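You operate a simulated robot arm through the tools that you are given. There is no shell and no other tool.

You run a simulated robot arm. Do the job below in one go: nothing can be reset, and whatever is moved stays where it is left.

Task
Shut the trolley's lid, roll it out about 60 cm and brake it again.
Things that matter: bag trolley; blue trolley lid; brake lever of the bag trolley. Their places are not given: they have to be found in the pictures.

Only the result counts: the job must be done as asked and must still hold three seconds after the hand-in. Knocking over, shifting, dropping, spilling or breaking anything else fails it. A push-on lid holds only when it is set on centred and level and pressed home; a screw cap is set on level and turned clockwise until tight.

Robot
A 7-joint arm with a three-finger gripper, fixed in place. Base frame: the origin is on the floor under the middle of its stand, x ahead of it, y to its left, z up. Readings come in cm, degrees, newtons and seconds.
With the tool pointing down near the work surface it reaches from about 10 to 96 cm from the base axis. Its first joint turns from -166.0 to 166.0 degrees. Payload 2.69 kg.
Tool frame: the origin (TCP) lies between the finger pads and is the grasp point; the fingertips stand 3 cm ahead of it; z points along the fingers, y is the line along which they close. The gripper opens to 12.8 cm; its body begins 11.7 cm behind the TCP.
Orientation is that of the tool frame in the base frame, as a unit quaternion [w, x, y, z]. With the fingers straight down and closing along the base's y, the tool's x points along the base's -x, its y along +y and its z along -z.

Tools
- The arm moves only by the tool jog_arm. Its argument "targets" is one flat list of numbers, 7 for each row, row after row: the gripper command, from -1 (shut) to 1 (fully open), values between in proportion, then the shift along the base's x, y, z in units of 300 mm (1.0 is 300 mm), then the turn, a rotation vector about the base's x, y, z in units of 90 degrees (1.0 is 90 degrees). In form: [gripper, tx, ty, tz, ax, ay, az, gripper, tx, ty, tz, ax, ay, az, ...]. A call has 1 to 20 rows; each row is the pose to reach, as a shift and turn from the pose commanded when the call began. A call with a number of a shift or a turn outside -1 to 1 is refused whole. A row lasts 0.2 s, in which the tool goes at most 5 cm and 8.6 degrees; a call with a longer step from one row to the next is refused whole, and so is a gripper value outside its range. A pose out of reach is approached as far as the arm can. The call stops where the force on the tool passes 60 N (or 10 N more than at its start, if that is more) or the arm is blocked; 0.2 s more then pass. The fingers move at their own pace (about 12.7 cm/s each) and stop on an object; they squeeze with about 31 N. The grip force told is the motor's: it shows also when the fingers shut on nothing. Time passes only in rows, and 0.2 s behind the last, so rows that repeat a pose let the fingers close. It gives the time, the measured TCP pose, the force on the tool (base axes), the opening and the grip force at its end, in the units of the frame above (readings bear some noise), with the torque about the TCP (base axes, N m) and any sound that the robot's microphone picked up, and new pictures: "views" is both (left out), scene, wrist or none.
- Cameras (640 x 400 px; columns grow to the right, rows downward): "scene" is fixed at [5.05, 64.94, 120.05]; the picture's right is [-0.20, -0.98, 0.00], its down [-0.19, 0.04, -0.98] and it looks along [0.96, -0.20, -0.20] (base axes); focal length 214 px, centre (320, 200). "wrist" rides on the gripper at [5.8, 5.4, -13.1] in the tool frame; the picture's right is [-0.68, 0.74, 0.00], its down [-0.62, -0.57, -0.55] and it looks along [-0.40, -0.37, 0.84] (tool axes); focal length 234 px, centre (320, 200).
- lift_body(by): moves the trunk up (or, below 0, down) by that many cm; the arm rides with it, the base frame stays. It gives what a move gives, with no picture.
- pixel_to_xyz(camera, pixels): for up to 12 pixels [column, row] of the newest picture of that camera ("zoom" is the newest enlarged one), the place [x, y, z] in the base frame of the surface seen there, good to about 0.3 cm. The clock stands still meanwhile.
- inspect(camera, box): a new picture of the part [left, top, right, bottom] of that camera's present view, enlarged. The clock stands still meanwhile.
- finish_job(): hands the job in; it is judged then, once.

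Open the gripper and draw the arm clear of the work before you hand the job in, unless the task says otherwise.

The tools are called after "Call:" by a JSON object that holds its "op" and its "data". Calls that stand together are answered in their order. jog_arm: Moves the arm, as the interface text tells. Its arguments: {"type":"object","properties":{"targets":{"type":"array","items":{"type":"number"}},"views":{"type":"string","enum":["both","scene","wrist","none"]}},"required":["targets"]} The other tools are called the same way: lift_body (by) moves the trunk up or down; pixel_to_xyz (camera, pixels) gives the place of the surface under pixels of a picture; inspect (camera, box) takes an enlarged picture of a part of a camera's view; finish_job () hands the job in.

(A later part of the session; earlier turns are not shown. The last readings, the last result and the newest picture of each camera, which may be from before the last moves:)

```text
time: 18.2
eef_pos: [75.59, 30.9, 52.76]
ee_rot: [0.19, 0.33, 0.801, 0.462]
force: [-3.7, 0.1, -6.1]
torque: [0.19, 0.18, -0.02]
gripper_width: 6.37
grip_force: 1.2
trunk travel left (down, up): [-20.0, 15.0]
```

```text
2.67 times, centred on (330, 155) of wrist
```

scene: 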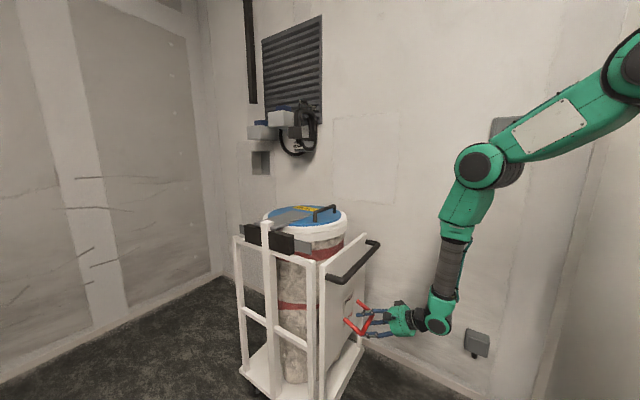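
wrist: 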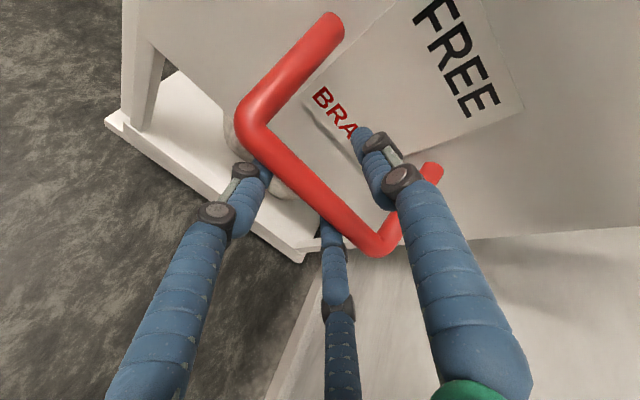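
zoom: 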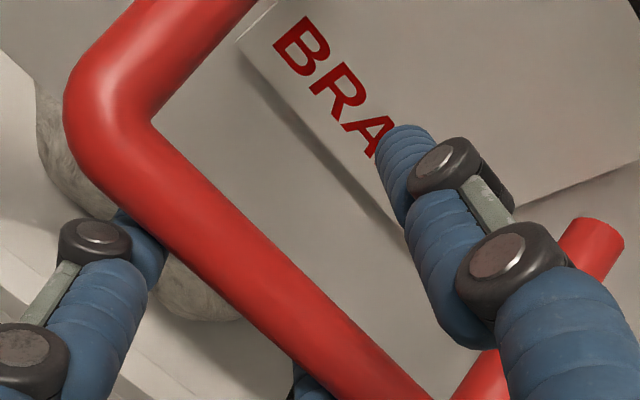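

The bar sits between the upper and lower fingers (wrist (320,200)). I now lift along the lever's arc by about 7 cm toward FREE.

Call:
{"op": "jog_arm", "data": {"targets": [-0.05, -0.0082, -0.0083, 0.0583, 0, 0, 0, -0.05, -0.0164, -0.0166, 0.1167, 0, 0, 0, -0.05, -0.0117, -0.0118, 0.175, 0, 0, 0, -0.05, 0, 0, 0.2333, 0, 0, 0], "views": "both"}}

Call:
{"op": "inspect", "data": {"camera": "scene", "box": [310, 240, 470, 360]}}

```text
time: 19.2
eef_pos: [75.66, 31.03, 59.71]
ee_rot: [0.19, 0.33, 0.801, 0.463]
force: [-1.0, -0.9, -1.1]
torque: [0.11, -0.13, 0.01]
gripper_width: 6.33
grip_force: 1.4
trunk travel left (down, up): [-20.0, 15.0]
```

scene: 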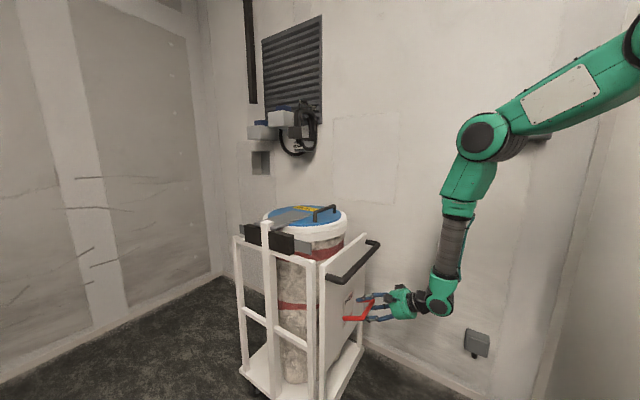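
wrist: 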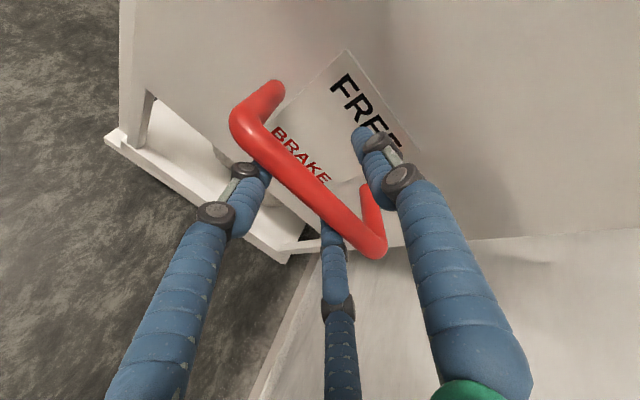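

```text
3.33 times, centred on (390, 300) of scene
```

zoom: 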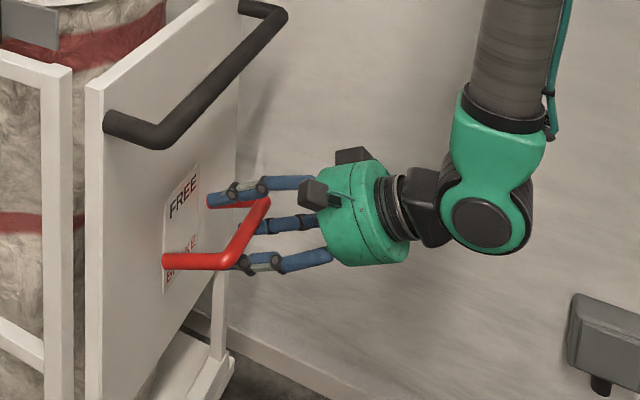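

The lever swings up easily with little force. I keep lifting along the arc until it meets its stop.

Call:
{"op": "jog_arm", "data": {"targets": [-0.05, 0.0117, 0.0118, 0.05, 0, 0, 0, -0.05, 0.0281, 0.0284, 0.0933, 0, 0, 0, -0.05, 0.0469, 0.0474, 0.1333, 0, 0, 0], "views": "both"}}

Call:
{"op": "inspect", "data": {"camera": "scene", "box": [310, 240, 470, 360]}}

```text
time: 19.7
eef_pos: [74.84, 30.87, 60.18]
ee_rot: [0.182, 0.334, 0.807, 0.452]
force: [-8.6, -5.6, -7.9]
torque: [-0.28, -0.12, 0.38]
gripper_width: 6.6
grip_force: 3.9
trunk travel left (down, up): [-20.0, 15.0]
stopped in row 2: the force on the tool passed its limit at 71 N (the readings are from after the stop); the commanded pose is now the measured one
```

scene: 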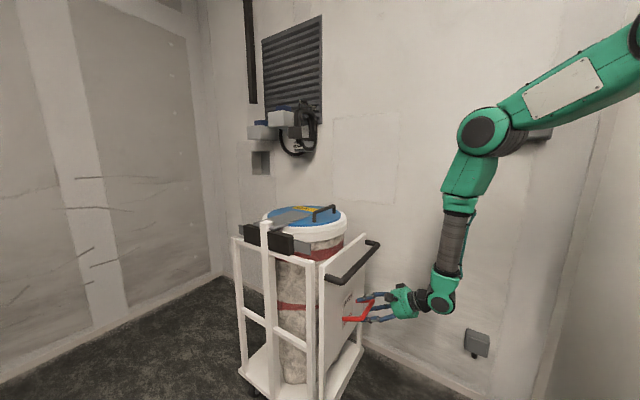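
wrist: 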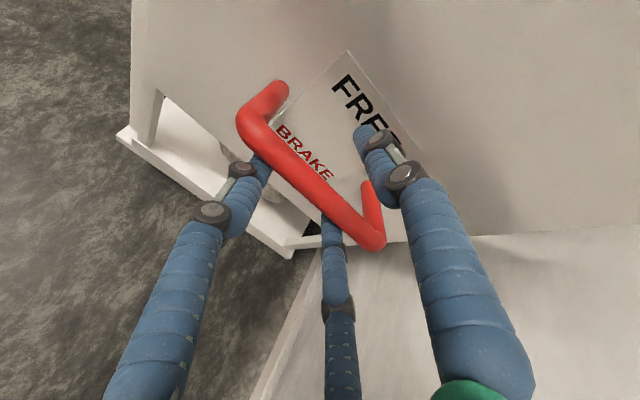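

```text
3.33 times, centred on (390, 300) of scene
```

zoom: 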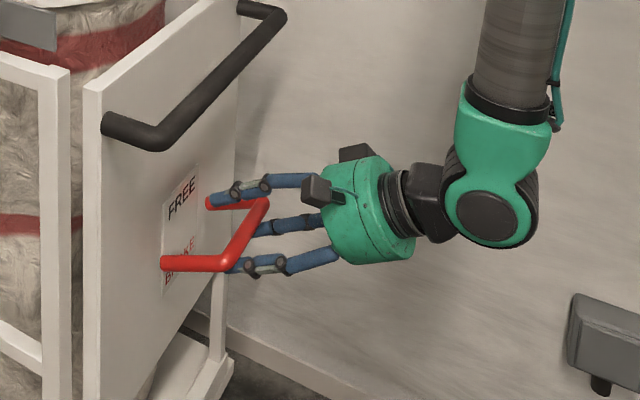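

The arm stopped at 71 N: the lever met its stop near (or the freed trolley took the load). I measure lever, panel and handle again to see the lever angle and whether the trolley shifted.

Call:
{"op": "inspect", "data": {"camera": "scene", "box": [320, 270, 390, 350]}}

Call:
{"op": "pixel_to_xyz", "data": {"camera": "zoom", "pixels": [[265, 245], [350, 245], [330, 160], [405, 165], [380, 205], [310, 247], [290, 145], [200, 100], [200, 330], [370, 162]]}}

Call:
{"op": "inspect", "data": {"camera": "scene", "box": [290, 220, 390, 290]}}

Call:
{"op": "pixel_to_xyz", "data": {"camera": "zoom", "pixels": [[335, 345], [430, 248], [535, 140], [220, 255], [460, 78], [155, 232], [300, 290], [450, 150]]}}

```text
5.00 times, centred on (355, 310) of scene
```

zoom: 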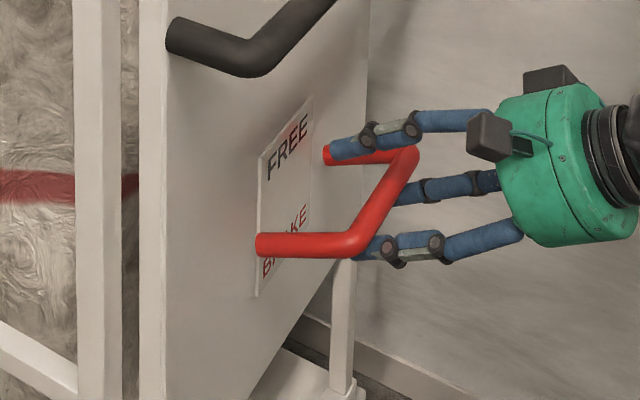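

```text
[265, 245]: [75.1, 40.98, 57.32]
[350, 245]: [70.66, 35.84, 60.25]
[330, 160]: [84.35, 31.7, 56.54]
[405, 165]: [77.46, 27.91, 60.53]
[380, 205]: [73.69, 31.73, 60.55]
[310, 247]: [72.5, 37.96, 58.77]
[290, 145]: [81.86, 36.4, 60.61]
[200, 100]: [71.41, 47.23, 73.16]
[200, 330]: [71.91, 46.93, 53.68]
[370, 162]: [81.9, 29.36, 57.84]
```

```text
5.71 times, centred on (340, 255) of scene
```

zoom: 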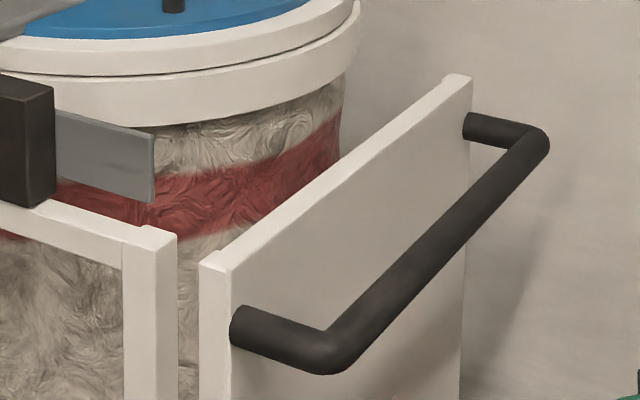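

```text
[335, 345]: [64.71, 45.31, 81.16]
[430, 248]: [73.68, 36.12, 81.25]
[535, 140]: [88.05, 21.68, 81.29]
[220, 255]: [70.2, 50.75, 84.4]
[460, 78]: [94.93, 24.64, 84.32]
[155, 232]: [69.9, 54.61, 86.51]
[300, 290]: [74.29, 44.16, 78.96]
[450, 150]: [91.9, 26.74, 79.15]
```

The lever bar rose from z≈53 to z≈60.5 (symmetric about its pivot, so FREE), and the trolley crept ~0.4 cm along -d, matching the wheels: it rolls along ∓(0.71,-0.70), so "out" is away from the near wall, along (-0.71,0.70). I open the fingers and back off the lever.

Call:
{"op": "jog_arm", "data": {"targets": [0.4, 0, 0, 0, 0, 0, 0, 0.4, 0, 0, -0.01, 0, 0, 0, 0.4, -0.0763, -0.077, 0.0525, 0, 0, 0, 0.4, -0.1525, -0.154, 0.115, 0, 0, 0, 0.4, -0.2288, -0.231, 0.1775, 0, 0, 0, 0.4, -0.305, -0.308, 0.24, 0, 0, 0, 0.4, -0.305, -0.308, 0.24, 0, 0, 0], "views": "both"}}

Call:
{"op": "inspect", "data": {"camera": "scene", "box": [310, 240, 470, 360]}}

Call:
{"op": "pixel_to_xyz", "data": {"camera": "scene", "pixels": [[100, 150], [30, 300], [10, 380], [150, 330], [60, 395], [180, 390], [225, 340], [5, 395], [120, 370], [353, 318], [370, 302], [362, 312]]}}

```text
time: 21.3
eef_pos: [65.96, 21.71, 68.03]
ee_rot: [0.185, 0.333, 0.805, 0.456]
force: [0.4, 0.3, 0.4]
torque: [0.06, 0.0, 0.03]
gripper_width: 8.98
grip_force: 0.0
trunk travel left (down, up): [-20.0, 15.0]
```

scene: 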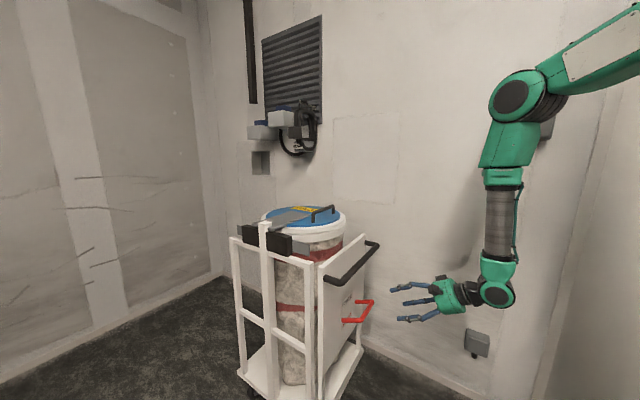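
wrist: 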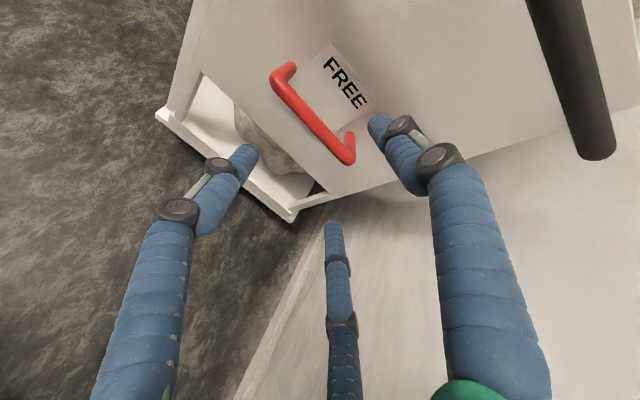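

```text
3.33 times, centred on (390, 300) of scene
```

zoom: 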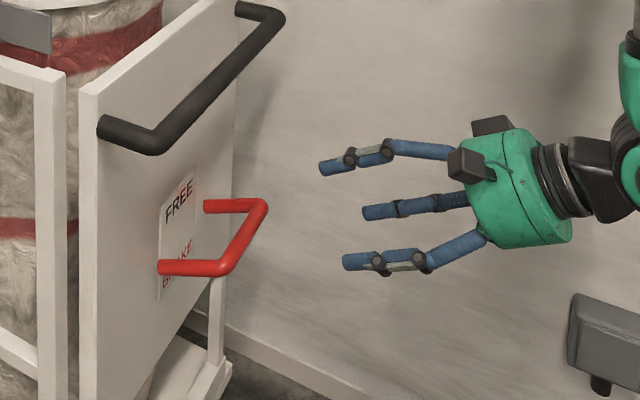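

```text
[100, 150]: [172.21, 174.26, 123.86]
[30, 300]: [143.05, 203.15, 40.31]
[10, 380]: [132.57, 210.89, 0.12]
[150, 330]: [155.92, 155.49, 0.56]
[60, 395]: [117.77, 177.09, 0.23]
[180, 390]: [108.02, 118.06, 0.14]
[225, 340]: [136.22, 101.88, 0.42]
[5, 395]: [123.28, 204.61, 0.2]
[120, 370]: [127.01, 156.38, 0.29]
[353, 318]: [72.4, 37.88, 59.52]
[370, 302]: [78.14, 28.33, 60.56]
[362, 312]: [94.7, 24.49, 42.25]
```

The lever stays at FREE, but the panel edge has crept a little further left in the picture; I measure whether the trolley is still moving by holding for a moment and comparing.

Call:
{"op": "inspect", "data": {"camera": "scene", "box": [290, 220, 390, 290]}}

Call:
{"op": "pixel_to_xyz", "data": {"camera": "zoom", "pixels": [[212, 260], [455, 82], [150, 232], [328, 345], [430, 248], [535, 140]]}}

Call:
{"op": "jog_arm", "data": {"targets": [0.4, 0, 0, 0, 0, 0, 0, 0.4, 0, 0, 0, 0, 0, 0, 0.4, 0, 0, 0, 0, 0, 0, 0.4, 0, 0, 0, 0, 0, 0], "views": "scene"}}

Call:
{"op": "inspect", "data": {"camera": "scene", "box": [290, 220, 390, 290]}}

```text
5.71 times, centred on (340, 255) of scene
```

zoom: 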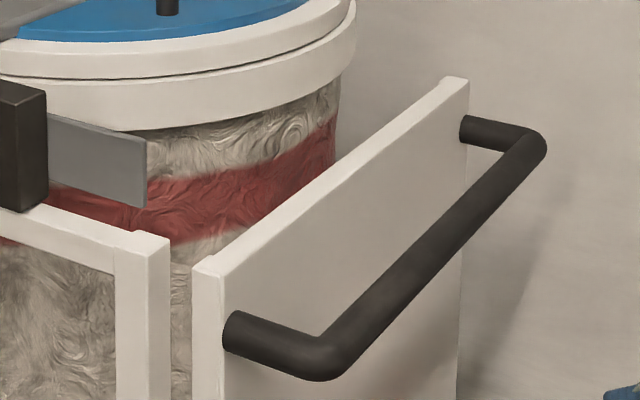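

```text
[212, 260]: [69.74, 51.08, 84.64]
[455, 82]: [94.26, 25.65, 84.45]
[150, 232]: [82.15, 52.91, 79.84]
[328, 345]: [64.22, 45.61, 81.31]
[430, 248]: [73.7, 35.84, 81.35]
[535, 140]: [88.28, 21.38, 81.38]
```

```text
time: 22.3
eef_pos: [65.88, 21.64, 67.88]
ee_rot: [0.184, 0.333, 0.805, 0.456]
force: [-0.8, 0.5, -0.6]
torque: [0.0, 0.05, 0.02]
gripper_width: 8.95
grip_force: 0.0
trunk travel left (down, up): [-20.0, 15.0]
```

scene: 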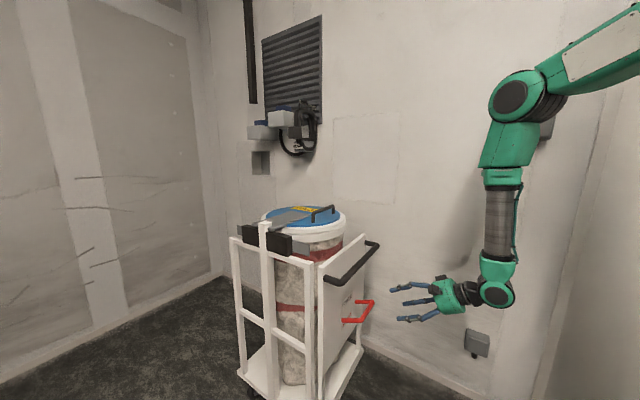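

```text
5.71 times, centred on (340, 255) of scene
```

zoom: 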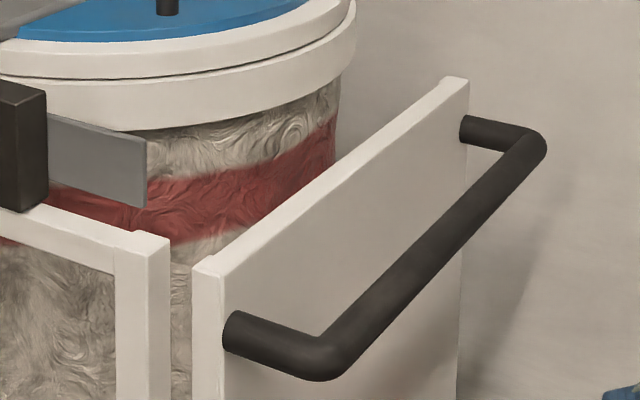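

The trolley is now still, moved only ~1.4 cm along -d, without yaw. I move up to the black handle (bar centre ≈ z 80, n≈-78) near its left end, keeping the fingers open 9 cm.

Call:
{"op": "jog_arm", "data": {"targets": [0.4, -0.0263, 0.065, 0.1045, 0, 0, 0, 0.4, -0.0527, 0.13, 0.209, 0, 0, 0, 0.4, -0.079, 0.195, 0.3135, 0, 0, 0, 0.4, -0.1053, 0.26, 0.418, 0, 0, 0, 0.4, -0.1317, 0.325, 0.5225, 0, 0, 0, 0.4, -0.158, 0.39, 0.627, 0, 0, 0, 0.4, -0.158, 0.39, 0.627, 0, 0, 0], "views": "both"}}

Call:
{"op": "inspect", "data": {"camera": "scene", "box": [290, 200, 430, 300]}}

```text
time: 23.9
eef_pos: [61.1, 33.6, 86.68]
ee_rot: [0.184, 0.332, 0.805, 0.456]
force: [-0.6, 0.7, 1.2]
torque: [-0.02, -0.02, 0.0]
gripper_width: 8.96
grip_force: 0.0
trunk travel left (down, up): [-20.0, 15.0]
```

scene: 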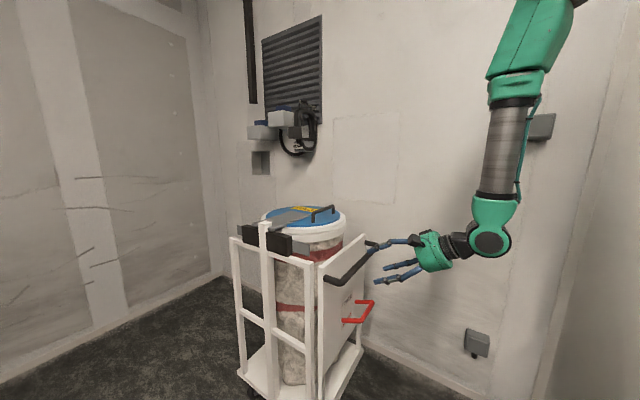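
wrist: 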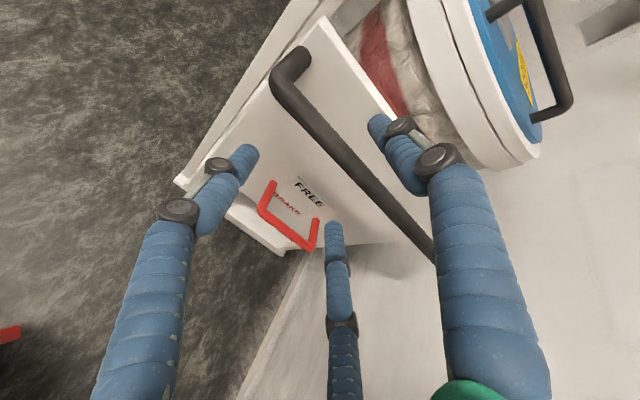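

```text
4.00 times, centred on (360, 250) of scene
```

zoom: 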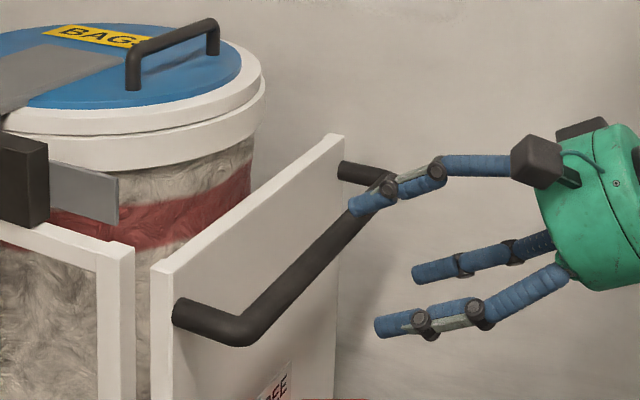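

TCP is at d≈19.8 facing the bar. I narrow the opening to 6 cm and advance ~11.8 cm along the tool axis so the bar lies between the fingers.

Call:
{"op": "jog_arm", "data": {"targets": [-0.06, 0, 0, 0, 0, 0, 0, -0.06, 0.0785, 0.0802, -0.0676, 0, 0, 0, -0.06, 0.157, 0.1603, -0.1353, 0, 0, 0, -0.06, 0.2354, 0.2405, -0.203, 0, 0, 0, -0.06, 0.2354, 0.2405, -0.203, 0, 0, 0], "views": "both"}}

Call:
{"op": "inspect", "data": {"camera": "scene", "box": [290, 200, 430, 300]}}

```text
time: 25.1
eef_pos: [68.15, 40.92, 80.16]
ee_rot: [0.185, 0.332, 0.806, 0.455]
force: [1.2, 0.3, -0.8]
torque: [0.01, 0.0, 0.04]
gripper_width: 5.99
grip_force: 0.0
trunk travel left (down, up): [-20.0, 15.0]
```

scene: 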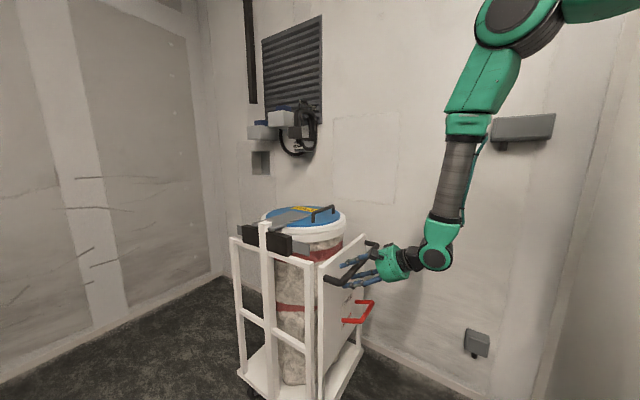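
wrist: 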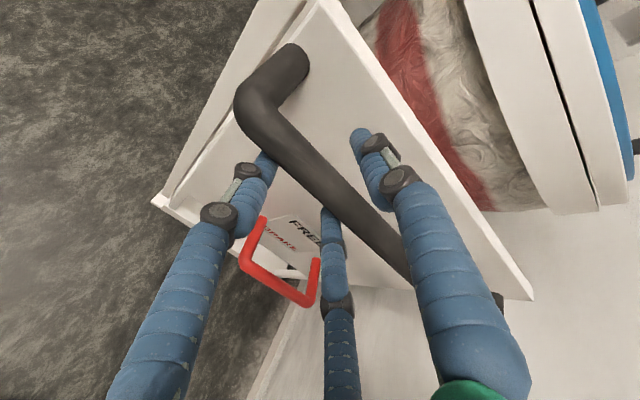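

```text
4.00 times, centred on (360, 250) of scene
```

zoom: 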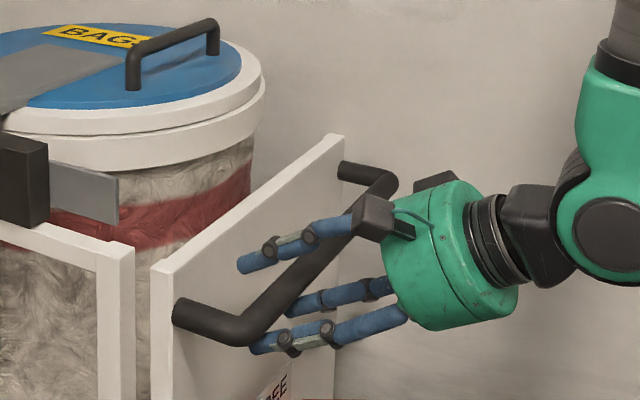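

The bar lies between the upper finger and the two lower ones, no contact force. I close the gripper on it.

Call:
{"op": "jog_arm", "data": {"targets": [-0.5, 0, 0, 0, 0, 0, 0, -1, 0, 0, 0, 0, 0, 0, -1, 0, 0, 0, 0, 0, 0, -1, 0, 0, 0, 0, 0, 0], "views": "both"}}

Call:
{"op": "inspect", "data": {"camera": "scene", "box": [290, 200, 430, 300]}}

```text
time: 26.1
eef_pos: [67.89, 40.73, 79.87]
ee_rot: [0.183, 0.333, 0.806, 0.454]
force: [-10.6, -12.6, -21.3]
torque: [-0.57, -0.19, 0.07]
gripper_width: 3.53
grip_force: 44.8
trunk travel left (down, up): [-20.0, 15.0]
```

scene: 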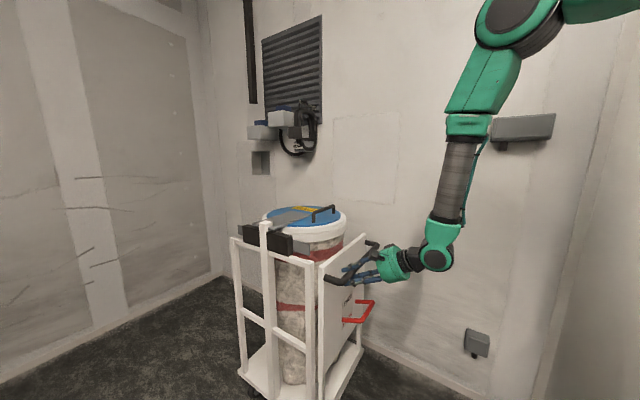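
wrist: 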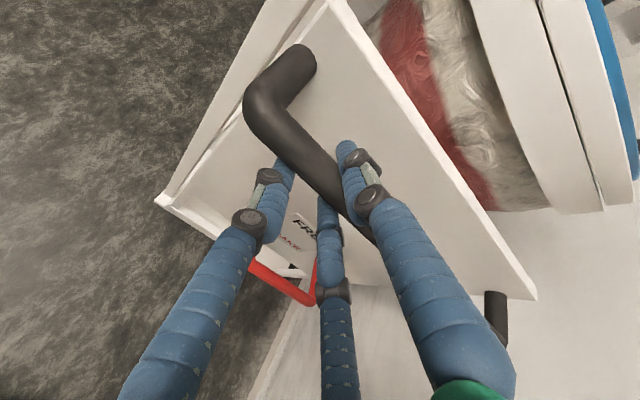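

```text
4.00 times, centred on (360, 250) of scene
```

zoom: 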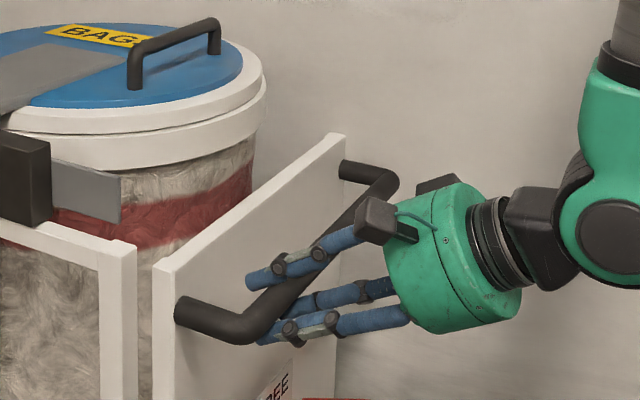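

The gripper holds the bar (3.5 cm, 45 N), with a bit of side load because the bar sits slightly below the axis. I relieve that by 0.5 cm and then make a slow 3.5 cm test pull along (-0.71,0.70).

Call:
{"op": "jog_arm", "data": {"targets": [-1, -0.006, -0.006, -0.0143, 0, 0, 0, -1, -0.0155, 0.0034, -0.0143, 0, 0, 0, -1, -0.0297, 0.0174, -0.0143, 0, 0, 0, -1, -0.0487, 0.0362, -0.0143, 0, 0, 0, -1, -0.0676, 0.0549, -0.0143, 0, 0, 0, -1, -0.0818, 0.069, -0.0143, 0, 0, 0, -1, -0.089, 0.076, -0.0143, 0, 0, 0], "views": "both"}}

Call:
{"op": "inspect", "data": {"camera": "scene", "box": [290, 200, 430, 300]}}

```text
time: 27.7
eef_pos: [65.53, 42.95, 79.81]
ee_rot: [0.183, 0.333, 0.805, 0.455]
force: [0.4, 2.5, -31.7]
torque: [-0.62, -0.15, -0.08]
gripper_width: 3.52
grip_force: 45.0
trunk travel left (down, up): [-20.0, 15.0]
```

scene: 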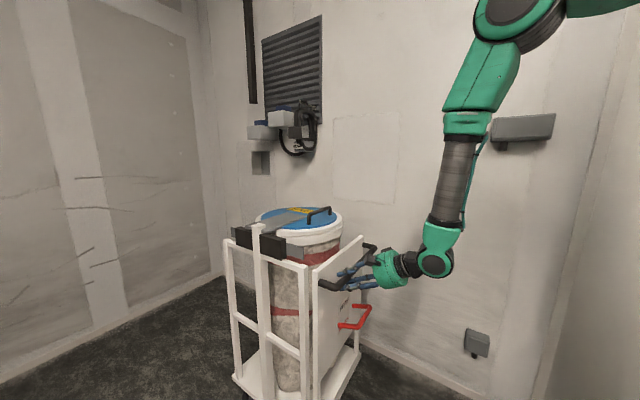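
wrist: 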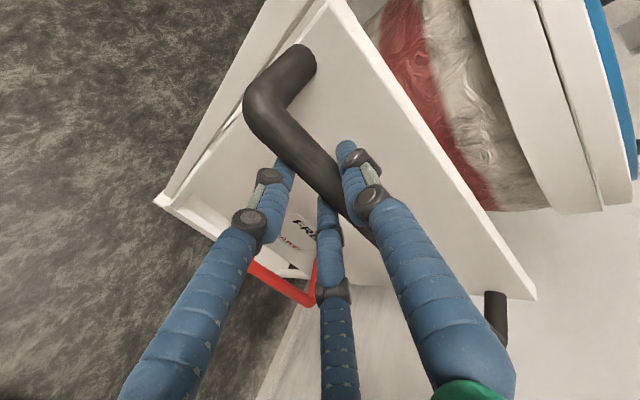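

```text
4.00 times, centred on (360, 250) of scene
```

zoom: 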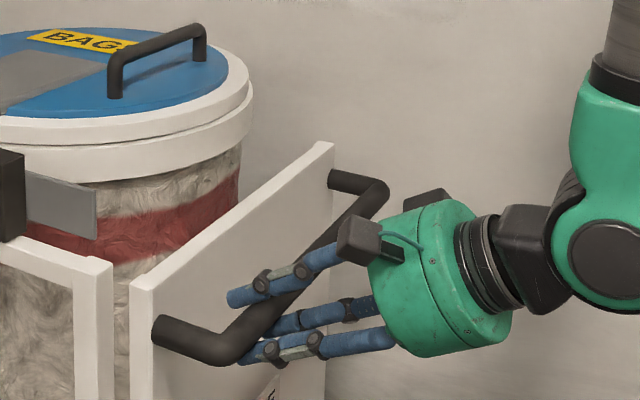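

The trolley rolls freely with the grip (moved ~3.2 cm along -d, hardly any pull force; the -32 N in z is the two-against-one finger squeeze). Before the long pull I check the floor ahead in the wrist view's left part.

Call:
{"op": "pixel_to_xyz", "data": {"camera": "wrist", "pixels": [[10, 10], [100, 10], [200, 10], [250, 10], [10, 100], [100, 100], [10, 200], [120, 200], [10, 350], [160, 200], [335, 5], [300, 60]]}}

Call:
{"op": "pixel_to_xyz", "data": {"camera": "scene", "pixels": [[335, 280], [310, 270], [360, 240], [258, 226], [300, 265], [320, 212], [232, 395], [200, 350]]}}

```text
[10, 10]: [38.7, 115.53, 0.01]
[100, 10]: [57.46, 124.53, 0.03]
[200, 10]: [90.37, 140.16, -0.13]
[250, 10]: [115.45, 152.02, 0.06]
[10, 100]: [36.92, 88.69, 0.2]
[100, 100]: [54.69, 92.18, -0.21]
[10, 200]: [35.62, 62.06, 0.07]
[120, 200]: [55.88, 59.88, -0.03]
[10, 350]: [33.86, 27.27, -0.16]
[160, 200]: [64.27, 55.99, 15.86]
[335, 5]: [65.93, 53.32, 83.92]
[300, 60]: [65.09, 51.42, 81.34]
```

```text
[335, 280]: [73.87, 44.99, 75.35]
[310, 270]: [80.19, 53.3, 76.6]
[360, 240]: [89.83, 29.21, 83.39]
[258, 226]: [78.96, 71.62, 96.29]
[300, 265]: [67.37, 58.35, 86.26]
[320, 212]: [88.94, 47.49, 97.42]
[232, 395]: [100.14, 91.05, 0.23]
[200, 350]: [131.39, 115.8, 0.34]
```

The floor ahead ((37,89) to (57,125) to (90,140)) reads plain at z≈0, so the way is clear. I pull 24.5 cm with a gentle ramp.

Call:
{"op": "jog_arm", "data": {"targets": [-1, -0.0118, 0.0118, 0, 0, 0, 0, -1, -0.0354, 0.0354, 0, 0, 0, 0, -1, -0.0707, 0.0707, 0, 0, 0, 0, -1, -0.1179, 0.1179, 0, 0, 0, 0, -1, -0.1768, 0.1768, 0, 0, 0, 0, -1, -0.2357, 0.2357, 0, 0, 0, 0, -1, -0.2946, 0.2946, 0, 0, 0, 0, -1, -0.3536, 0.3536, 0, 0, 0, 0, -1, -0.4125, 0.4125, 0, 0, 0, 0, -1, -0.4714, 0.4714, 0, 0, 0, 0, -1, -0.5185, 0.5185, 0, 0, 0, 0, -1, -0.5539, 0.5539, 0, 0, 0, 0, -1, -0.5704, 0.5704, 0, 0, 0, 0, -1, -0.5775, 0.5775, 0, 0, 0, 0, -1, -0.5775, 0.5775, 0, 0, 0, 0], "views": "both"}}

```text
time: 30.9
eef_pos: [48.25, 60.4, 80.02]
ee_rot: [0.185, 0.332, 0.805, 0.455]
force: [-4.0, -3.7, -27.6]
torque: [-0.52, -0.13, 0.06]
gripper_width: 3.53
grip_force: 44.7
trunk travel left (down, up): [-20.0, 15.0]
```

scene: 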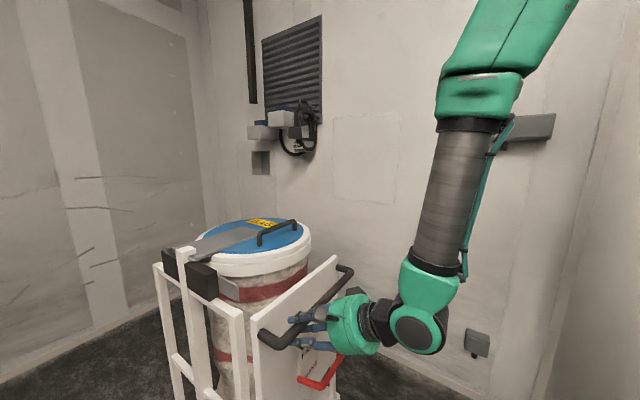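
wrist: 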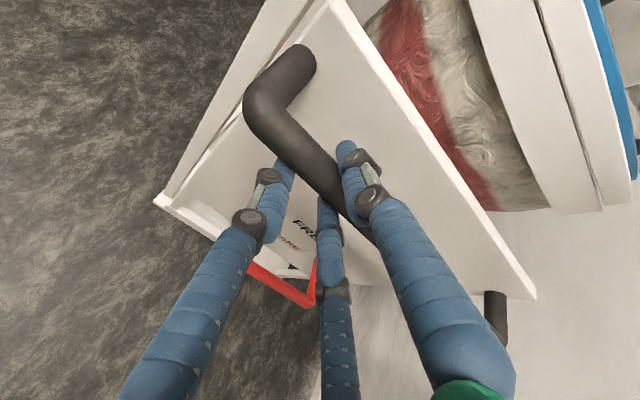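

The trolley follows without slip (27.8 cm from the grip point plus ~1.4 cm before). I pull the remaining ~30.6 cm the same way.

Call:
{"op": "jog_arm", "data": {"targets": [-1, -0.0118, 0.0118, 0, 0, 0, 0, -1, -0.0354, 0.0354, 0, 0, 0, 0, -1, -0.0707, 0.0707, 0, 0, 0, 0, -1, -0.1179, 0.1179, 0, 0, 0, 0, -1, -0.1768, 0.1768, 0, 0, 0, 0, -1, -0.2357, 0.2357, 0, 0, 0, 0, -1, -0.2946, 0.2946, 0, 0, 0, 0, -1, -0.3536, 0.3536, 0, 0, 0, 0, -1, -0.4125, 0.4125, 0, 0, 0, 0, -1, -0.4714, 0.4714, 0, 0, 0, 0, -1, -0.5304, 0.5304, 0, 0, 0, 0, -1, -0.5893, 0.5893, 0, 0, 0, 0, -1, -0.6364, 0.6364, 0, 0, 0, 0, -1, -0.6718, 0.6718, 0, 0, 0, 0, -1, -0.6953, 0.6953, 0, 0, 0, 0, -1, -0.7118, 0.7118, 0, 0, 0, 0, -1, -0.7213, 0.7213, 0, 0, 0, 0, -1, -0.7213, 0.7213, 0, 0, 0, 0, -1, -0.7213, 0.7213, 0, 0, 0, 0], "views": "both"}}

```text
time: 34.0
eef_pos: [28.58, 80.03, 79.91]
ee_rot: [0.186, 0.336, 0.805, 0.451]
force: [-2.0, -6.5, -1.2]
torque: [0.2, 0.44, 1.58]
gripper_width: 3.5
grip_force: 44.9
trunk travel left (down, up): [-20.0, 15.0]
stopped in row 15: the force on the tool passed its limit at 67 N (the readings are from after the stop); the commanded pose is now the measured one
```

scene: 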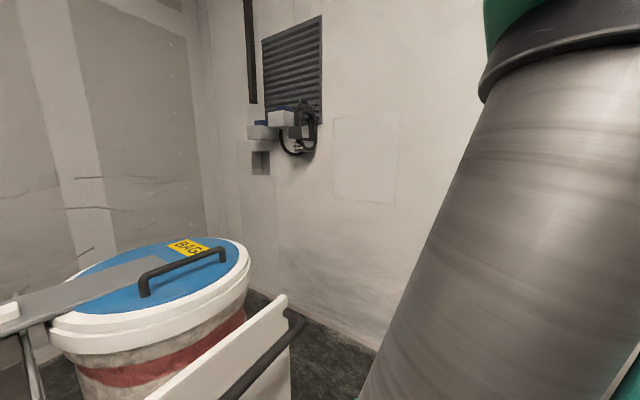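
wrist: 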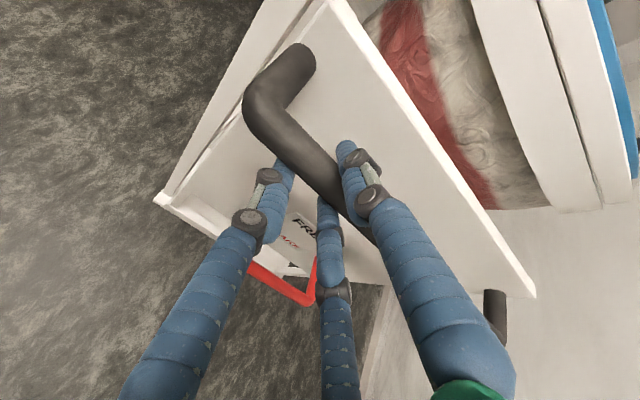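

The pull stopped at 67 N after ~55.6 cm from the grip point (≈57 cm in all). I hold to see the residual force and look at what lies ahead of the trolley.

Call:
{"op": "jog_arm", "data": {"targets": [-1, 0, 0, 0, 0, 0, 0, -1, 0, 0, 0, 0, 0, 0], "views": "both"}}

Call:
{"op": "pixel_to_xyz", "data": {"camera": "wrist", "pixels": [[300, 60], [335, 5], [165, 200], [10, 10], [100, 100], [10, 200], [500, 200], [20, 380], [130, 200], [530, 290]]}}

Call:
{"op": "pixel_to_xyz", "data": {"camera": "scene", "pixels": [[145, 290], [222, 250], [280, 298], [200, 375], [298, 315], [250, 385], [20, 310], [240, 250], [100, 330]]}}

```text
time: 34.6
eef_pos: [28.62, 80.21, 79.91]
ee_rot: [0.186, 0.336, 0.805, 0.452]
force: [-8.9, -11.2, -2.0]
torque: [-0.52, -0.41, 0.12]
gripper_width: 3.53
grip_force: 44.3
trunk travel left (down, up): [-20.0, 15.0]
```

scene: 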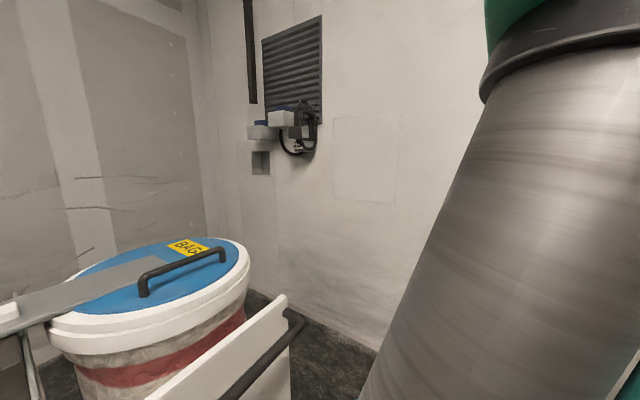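
wrist: 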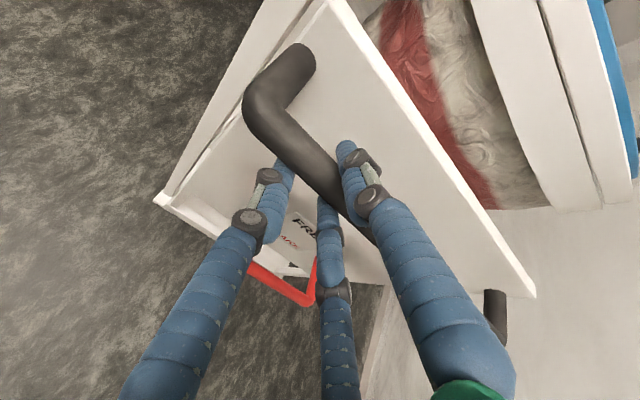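

```text
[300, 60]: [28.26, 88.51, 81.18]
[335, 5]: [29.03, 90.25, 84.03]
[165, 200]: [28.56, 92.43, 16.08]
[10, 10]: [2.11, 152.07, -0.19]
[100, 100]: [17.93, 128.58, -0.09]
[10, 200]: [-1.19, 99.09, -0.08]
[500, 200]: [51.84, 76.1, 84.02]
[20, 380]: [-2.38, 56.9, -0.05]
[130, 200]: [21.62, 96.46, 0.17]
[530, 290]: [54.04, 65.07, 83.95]
```

```text
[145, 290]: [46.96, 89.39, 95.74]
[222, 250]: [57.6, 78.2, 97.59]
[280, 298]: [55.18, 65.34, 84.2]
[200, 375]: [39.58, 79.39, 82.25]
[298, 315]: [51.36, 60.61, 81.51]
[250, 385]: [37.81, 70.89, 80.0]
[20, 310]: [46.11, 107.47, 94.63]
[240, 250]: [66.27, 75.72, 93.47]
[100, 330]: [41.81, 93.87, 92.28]
```

Panel points moved about 52.3 cm since the test pull, ≈57 cm in total, and the floor ahead looks clear. I try to creep 3 cm further, slowly, watching the force.

Call:
{"op": "jog_arm", "data": {"targets": [-1, -0.0071, 0.0071, 0, 0, 0, 0, -1, -0.0165, 0.0165, 0, 0, 0, 0, -1, -0.0283, 0.0283, 0, 0, 0, 0, -1, -0.0424, 0.0424, 0, 0, 0, 0, -1, -0.0566, 0.0566, 0, 0, 0, 0, -1, -0.066, 0.066, 0, 0, 0, 0, -1, -0.0707, 0.0707, 0, 0, 0, 0], "views": "both"}}

```text
time: 35.3
eef_pos: [28.81, 79.99, 79.84]
ee_rot: [0.188, 0.341, 0.805, 0.448]
force: [-10.5, -17.3, 9.9]
torque: [0.01, 0.03, 1.83]
gripper_width: 3.53
grip_force: 45.1
trunk travel left (down, up): [-20.0, 15.0]
stopped in row 3: the force on the tool passed its limit at 68 N (the readings are from after the stop); the commanded pose is now the measured one
```

scene: 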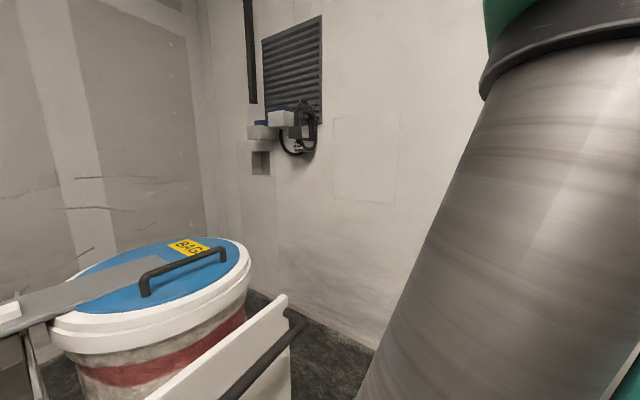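
wrist: 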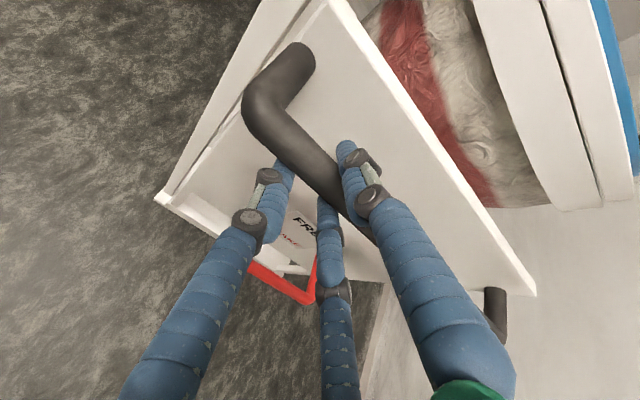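

Blocked again with a springy push-back along +d, so something stops the trolley (or the arm) here. I look closely at the trolley's leading side in both views before doing anything else.

Call:
{"op": "inspect", "data": {"camera": "wrist", "box": [0, 0, 320, 200]}}

Call:
{"op": "inspect", "data": {"camera": "wrist", "box": [0, 180, 320, 400]}}

Call:
{"op": "inspect", "data": {"camera": "scene", "box": [0, 240, 260, 400]}}

```text
2.00 times, centred on (160, 100) of wrist
```

zoom: 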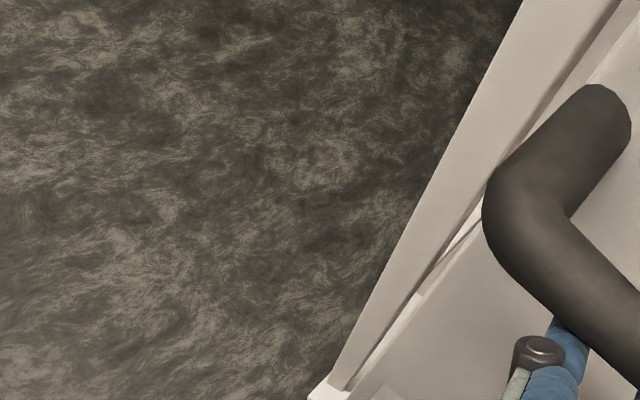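

```text
1.82 times, centred on (160, 290) of wrist
```

zoom: 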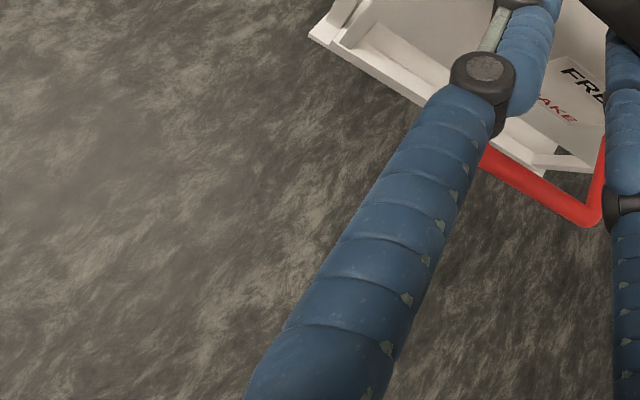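

```text
2.46 times, centred on (130, 320) of scene
```

zoom: 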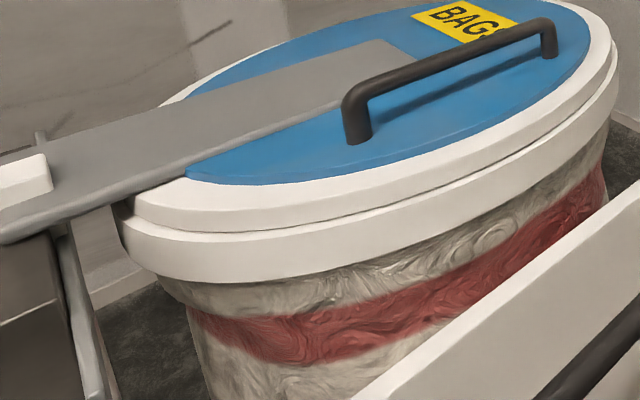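

The floor ahead is clear, so the arm's own posture may be the limit; I release the bar, back off 12 cm and then check the trolley's position and the arm's free motion.

Call:
{"op": "jog_arm", "data": {"targets": [-0.3, 0, 0, 0, 0, 0, 0, -0.06, 0, 0, 0, 0, 0, 0, -0.06, 0, 0, 0, 0, 0, 0, -0.06, -0.08, -0.0813, 0.0687, 0, 0, 0, -0.06, -0.16, -0.1627, 0.1373, 0, 0, 0, -0.06, -0.24, -0.244, 0.206, 0, 0, 0, -0.06, -0.24, -0.244, 0.206, 0, 0, 0], "views": "both"}}

```text
time: 37.1
eef_pos: [26.41, 70.56, 84.59]
ee_rot: [0.206, 0.365, 0.798, 0.433]
force: [-0.1, 0.1, -0.2]
torque: [-0.01, -0.05, -0.07]
gripper_width: 6.03
grip_force: 0.0
trunk travel left (down, up): [-20.0, 15.0]
stopped in row 7: the arm was blocked; the commanded pose is now the measured one
```

scene: 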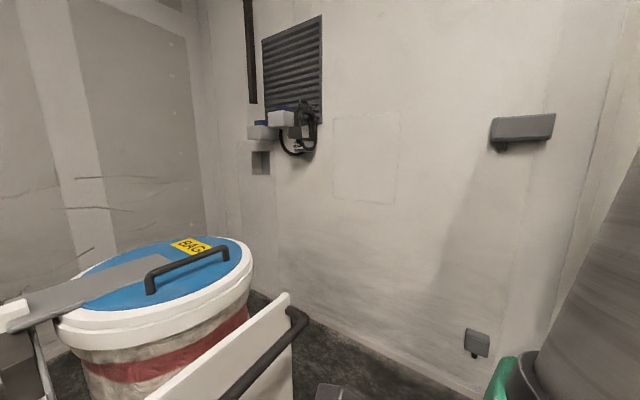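
wrist: 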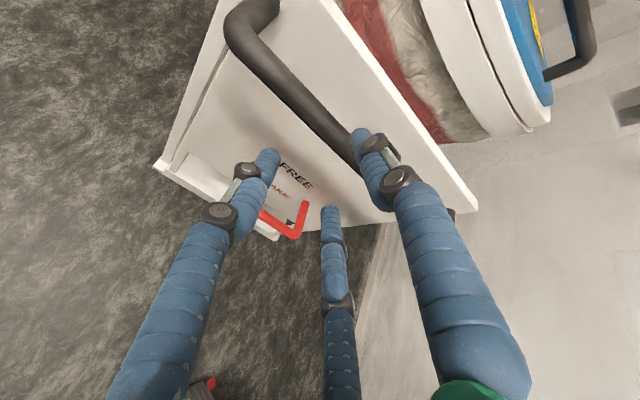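

The arm itself was blocked in free air (zero tool force), so it was the arm's posture and not the trolley that stopped the roll. I turn the tool's yaw toward radial and raise it a little to get out of that posture.

Call:
{"op": "jog_arm", "data": {"targets": [-0.06, 0.02, -0.02, 0.05, 0, 0, 0.08, -0.06, 0.04, -0.04, 0.1, 0, 0, 0.16, -0.06, 0.05, -0.05, 0.15, 0, 0, 0.24, -0.06, 0.05, -0.05, 0.2, 0, 0, 0.3, -0.06, 0.05, -0.05, 0.2, 0, 0, 0.3], "views": "both"}}

```text
time: 38.3
eef_pos: [27.67, 69.16, 90.65]
ee_rot: [0.098, 0.166, 0.862, 0.468]
force: [0.7, 0.4, -0.3]
torque: [-0.03, 0.03, 0.02]
gripper_width: 6.02
grip_force: 0.0
trunk travel left (down, up): [-20.0, 15.0]
```

scene: 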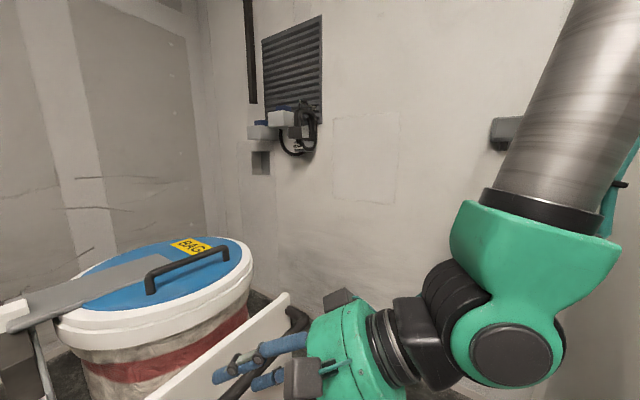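
wrist: 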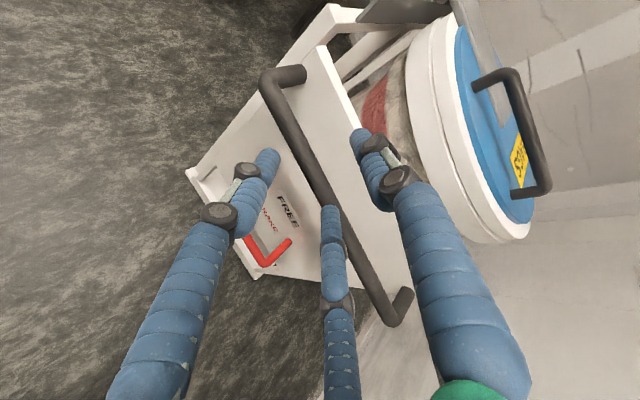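

The arm is free again (yaw ≈67°, pitch ≈33°). I measure the trolley now: handle bar, deck corner (188,172) and panel corners.

Call:
{"op": "pixel_to_xyz", "data": {"camera": "wrist", "pixels": [[188, 172], [190, 170], [325, 50], [285, 115], [365, 255], [300, 72], [405, 292], [268, 78], [392, 318], [257, 275], [280, 250], [255, 240]]}}

Call:
{"op": "pixel_to_xyz", "data": {"camera": "scene", "pixels": [[150, 292], [148, 275], [228, 250], [285, 295], [240, 260], [80, 330], [195, 240]]}}

Call:
{"op": "inspect", "data": {"camera": "wrist", "box": [170, 40, 420, 330]}}

```text
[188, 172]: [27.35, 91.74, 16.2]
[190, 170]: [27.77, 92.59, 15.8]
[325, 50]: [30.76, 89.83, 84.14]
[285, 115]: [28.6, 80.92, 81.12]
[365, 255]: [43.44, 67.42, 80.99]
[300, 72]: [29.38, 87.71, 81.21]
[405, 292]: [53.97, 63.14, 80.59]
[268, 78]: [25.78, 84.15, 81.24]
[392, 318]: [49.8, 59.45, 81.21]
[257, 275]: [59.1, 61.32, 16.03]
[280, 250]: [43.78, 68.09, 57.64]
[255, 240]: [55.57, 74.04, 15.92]
```

```text
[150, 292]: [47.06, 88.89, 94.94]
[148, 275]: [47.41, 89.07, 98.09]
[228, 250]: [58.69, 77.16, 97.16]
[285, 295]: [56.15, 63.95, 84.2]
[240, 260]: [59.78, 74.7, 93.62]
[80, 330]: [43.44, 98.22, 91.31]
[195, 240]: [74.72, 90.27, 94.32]
```

```text
1.38 times, centred on (295, 185) of wrist
```

zoom: 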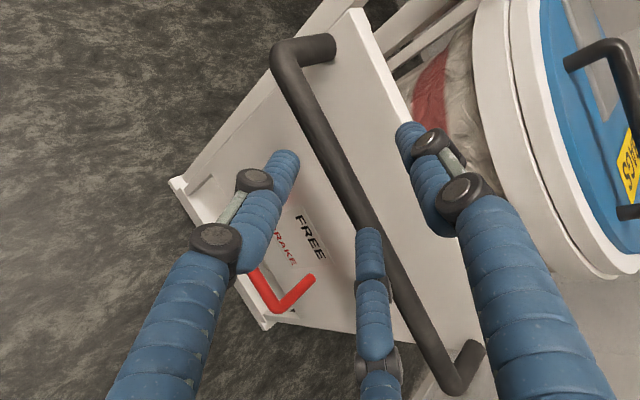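

The deck corner has moved from (67.8,51.5) to about (27.6,92.1): 57 cm. I go back to the bar near its middle with the freer posture to add the last 3 cm.

Call:
{"op": "jog_arm", "data": {"targets": [-0.06, 0.0833, -0.0922, -0.0439, 0, 0, 0, -0.06, 0.1667, -0.1844, -0.0878, 0, 0, 0, -0.06, 0.251, -0.2753, -0.1317, 0, 0, 0, -0.06, 0.251, -0.2753, -0.1317, 0, 0, 0], "views": "both"}}

```text
time: 39.3
eef_pos: [35.26, 61.24, 86.5]
ee_rot: [0.098, 0.167, 0.862, 0.468]
force: [0.4, 0.9, 0.2]
torque: [0.04, -0.01, 0.03]
gripper_width: 6.02
grip_force: 0.0
trunk travel left (down, up): [-20.0, 15.0]
```

scene: 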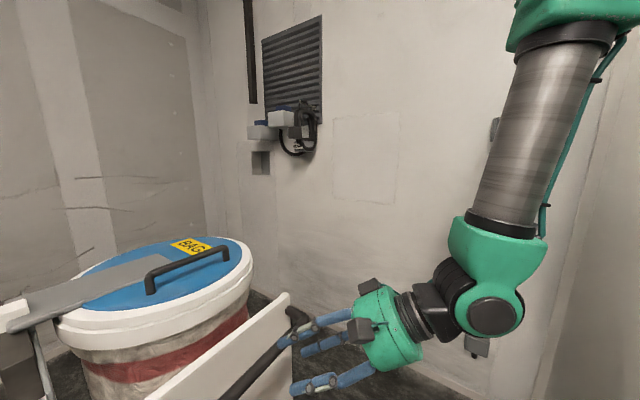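
wrist: 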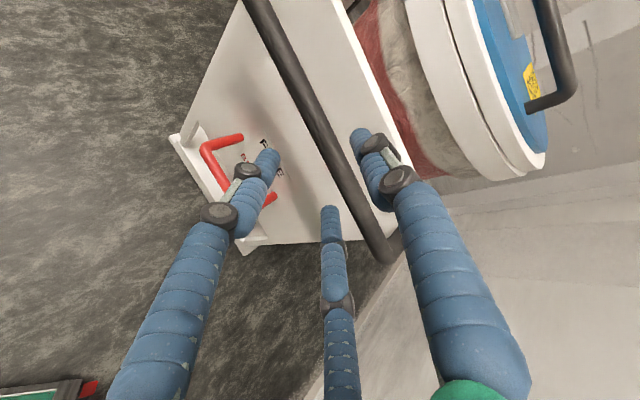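

The bar is straight ahead; I advance 12 cm along the tool axis onto it and then close.

Call:
{"op": "jog_arm", "data": {"targets": [-0.06, 0.0433, 0.1033, -0.0722, 0, 0, 0, -0.06, 0.0867, 0.2067, -0.1444, 0, 0, 0, -0.06, 0.13, 0.308, -0.2167, 0, 0, 0, -0.06, 0.13, 0.308, -0.2167, 0, 0, 0, -0.5, 0.13, 0.308, -0.2167, 0, 0, 0, -1, 0.13, 0.308, -0.2167, 0, 0, 0, -1, 0.13, 0.308, -0.2167, 0, 0, 0, -1, 0.13, 0.308, -0.2167, 0, 0, 0], "views": "both"}}

```text
time: 41.1
eef_pos: [39.01, 70.02, 79.38]
ee_rot: [0.096, 0.167, 0.864, 0.465]
force: [-17.9, -19.3, -41.9]
torque: [1.71, 2.04, -1.46]
gripper_width: 4.86
grip_force: 45.4
trunk travel left (down, up): [-20.0, 15.0]
```

scene: 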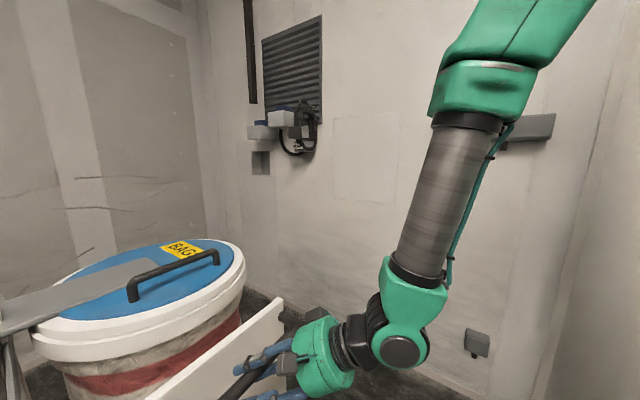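
wrist: 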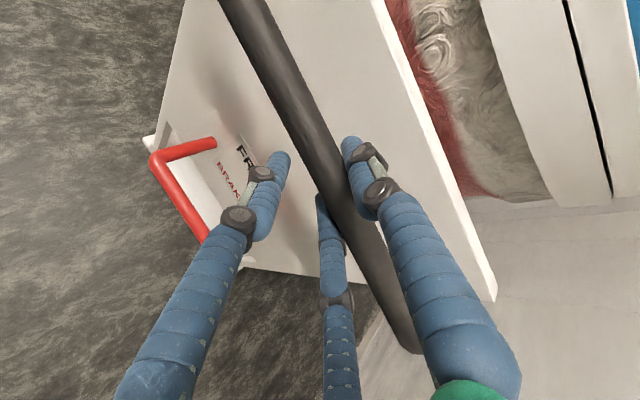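

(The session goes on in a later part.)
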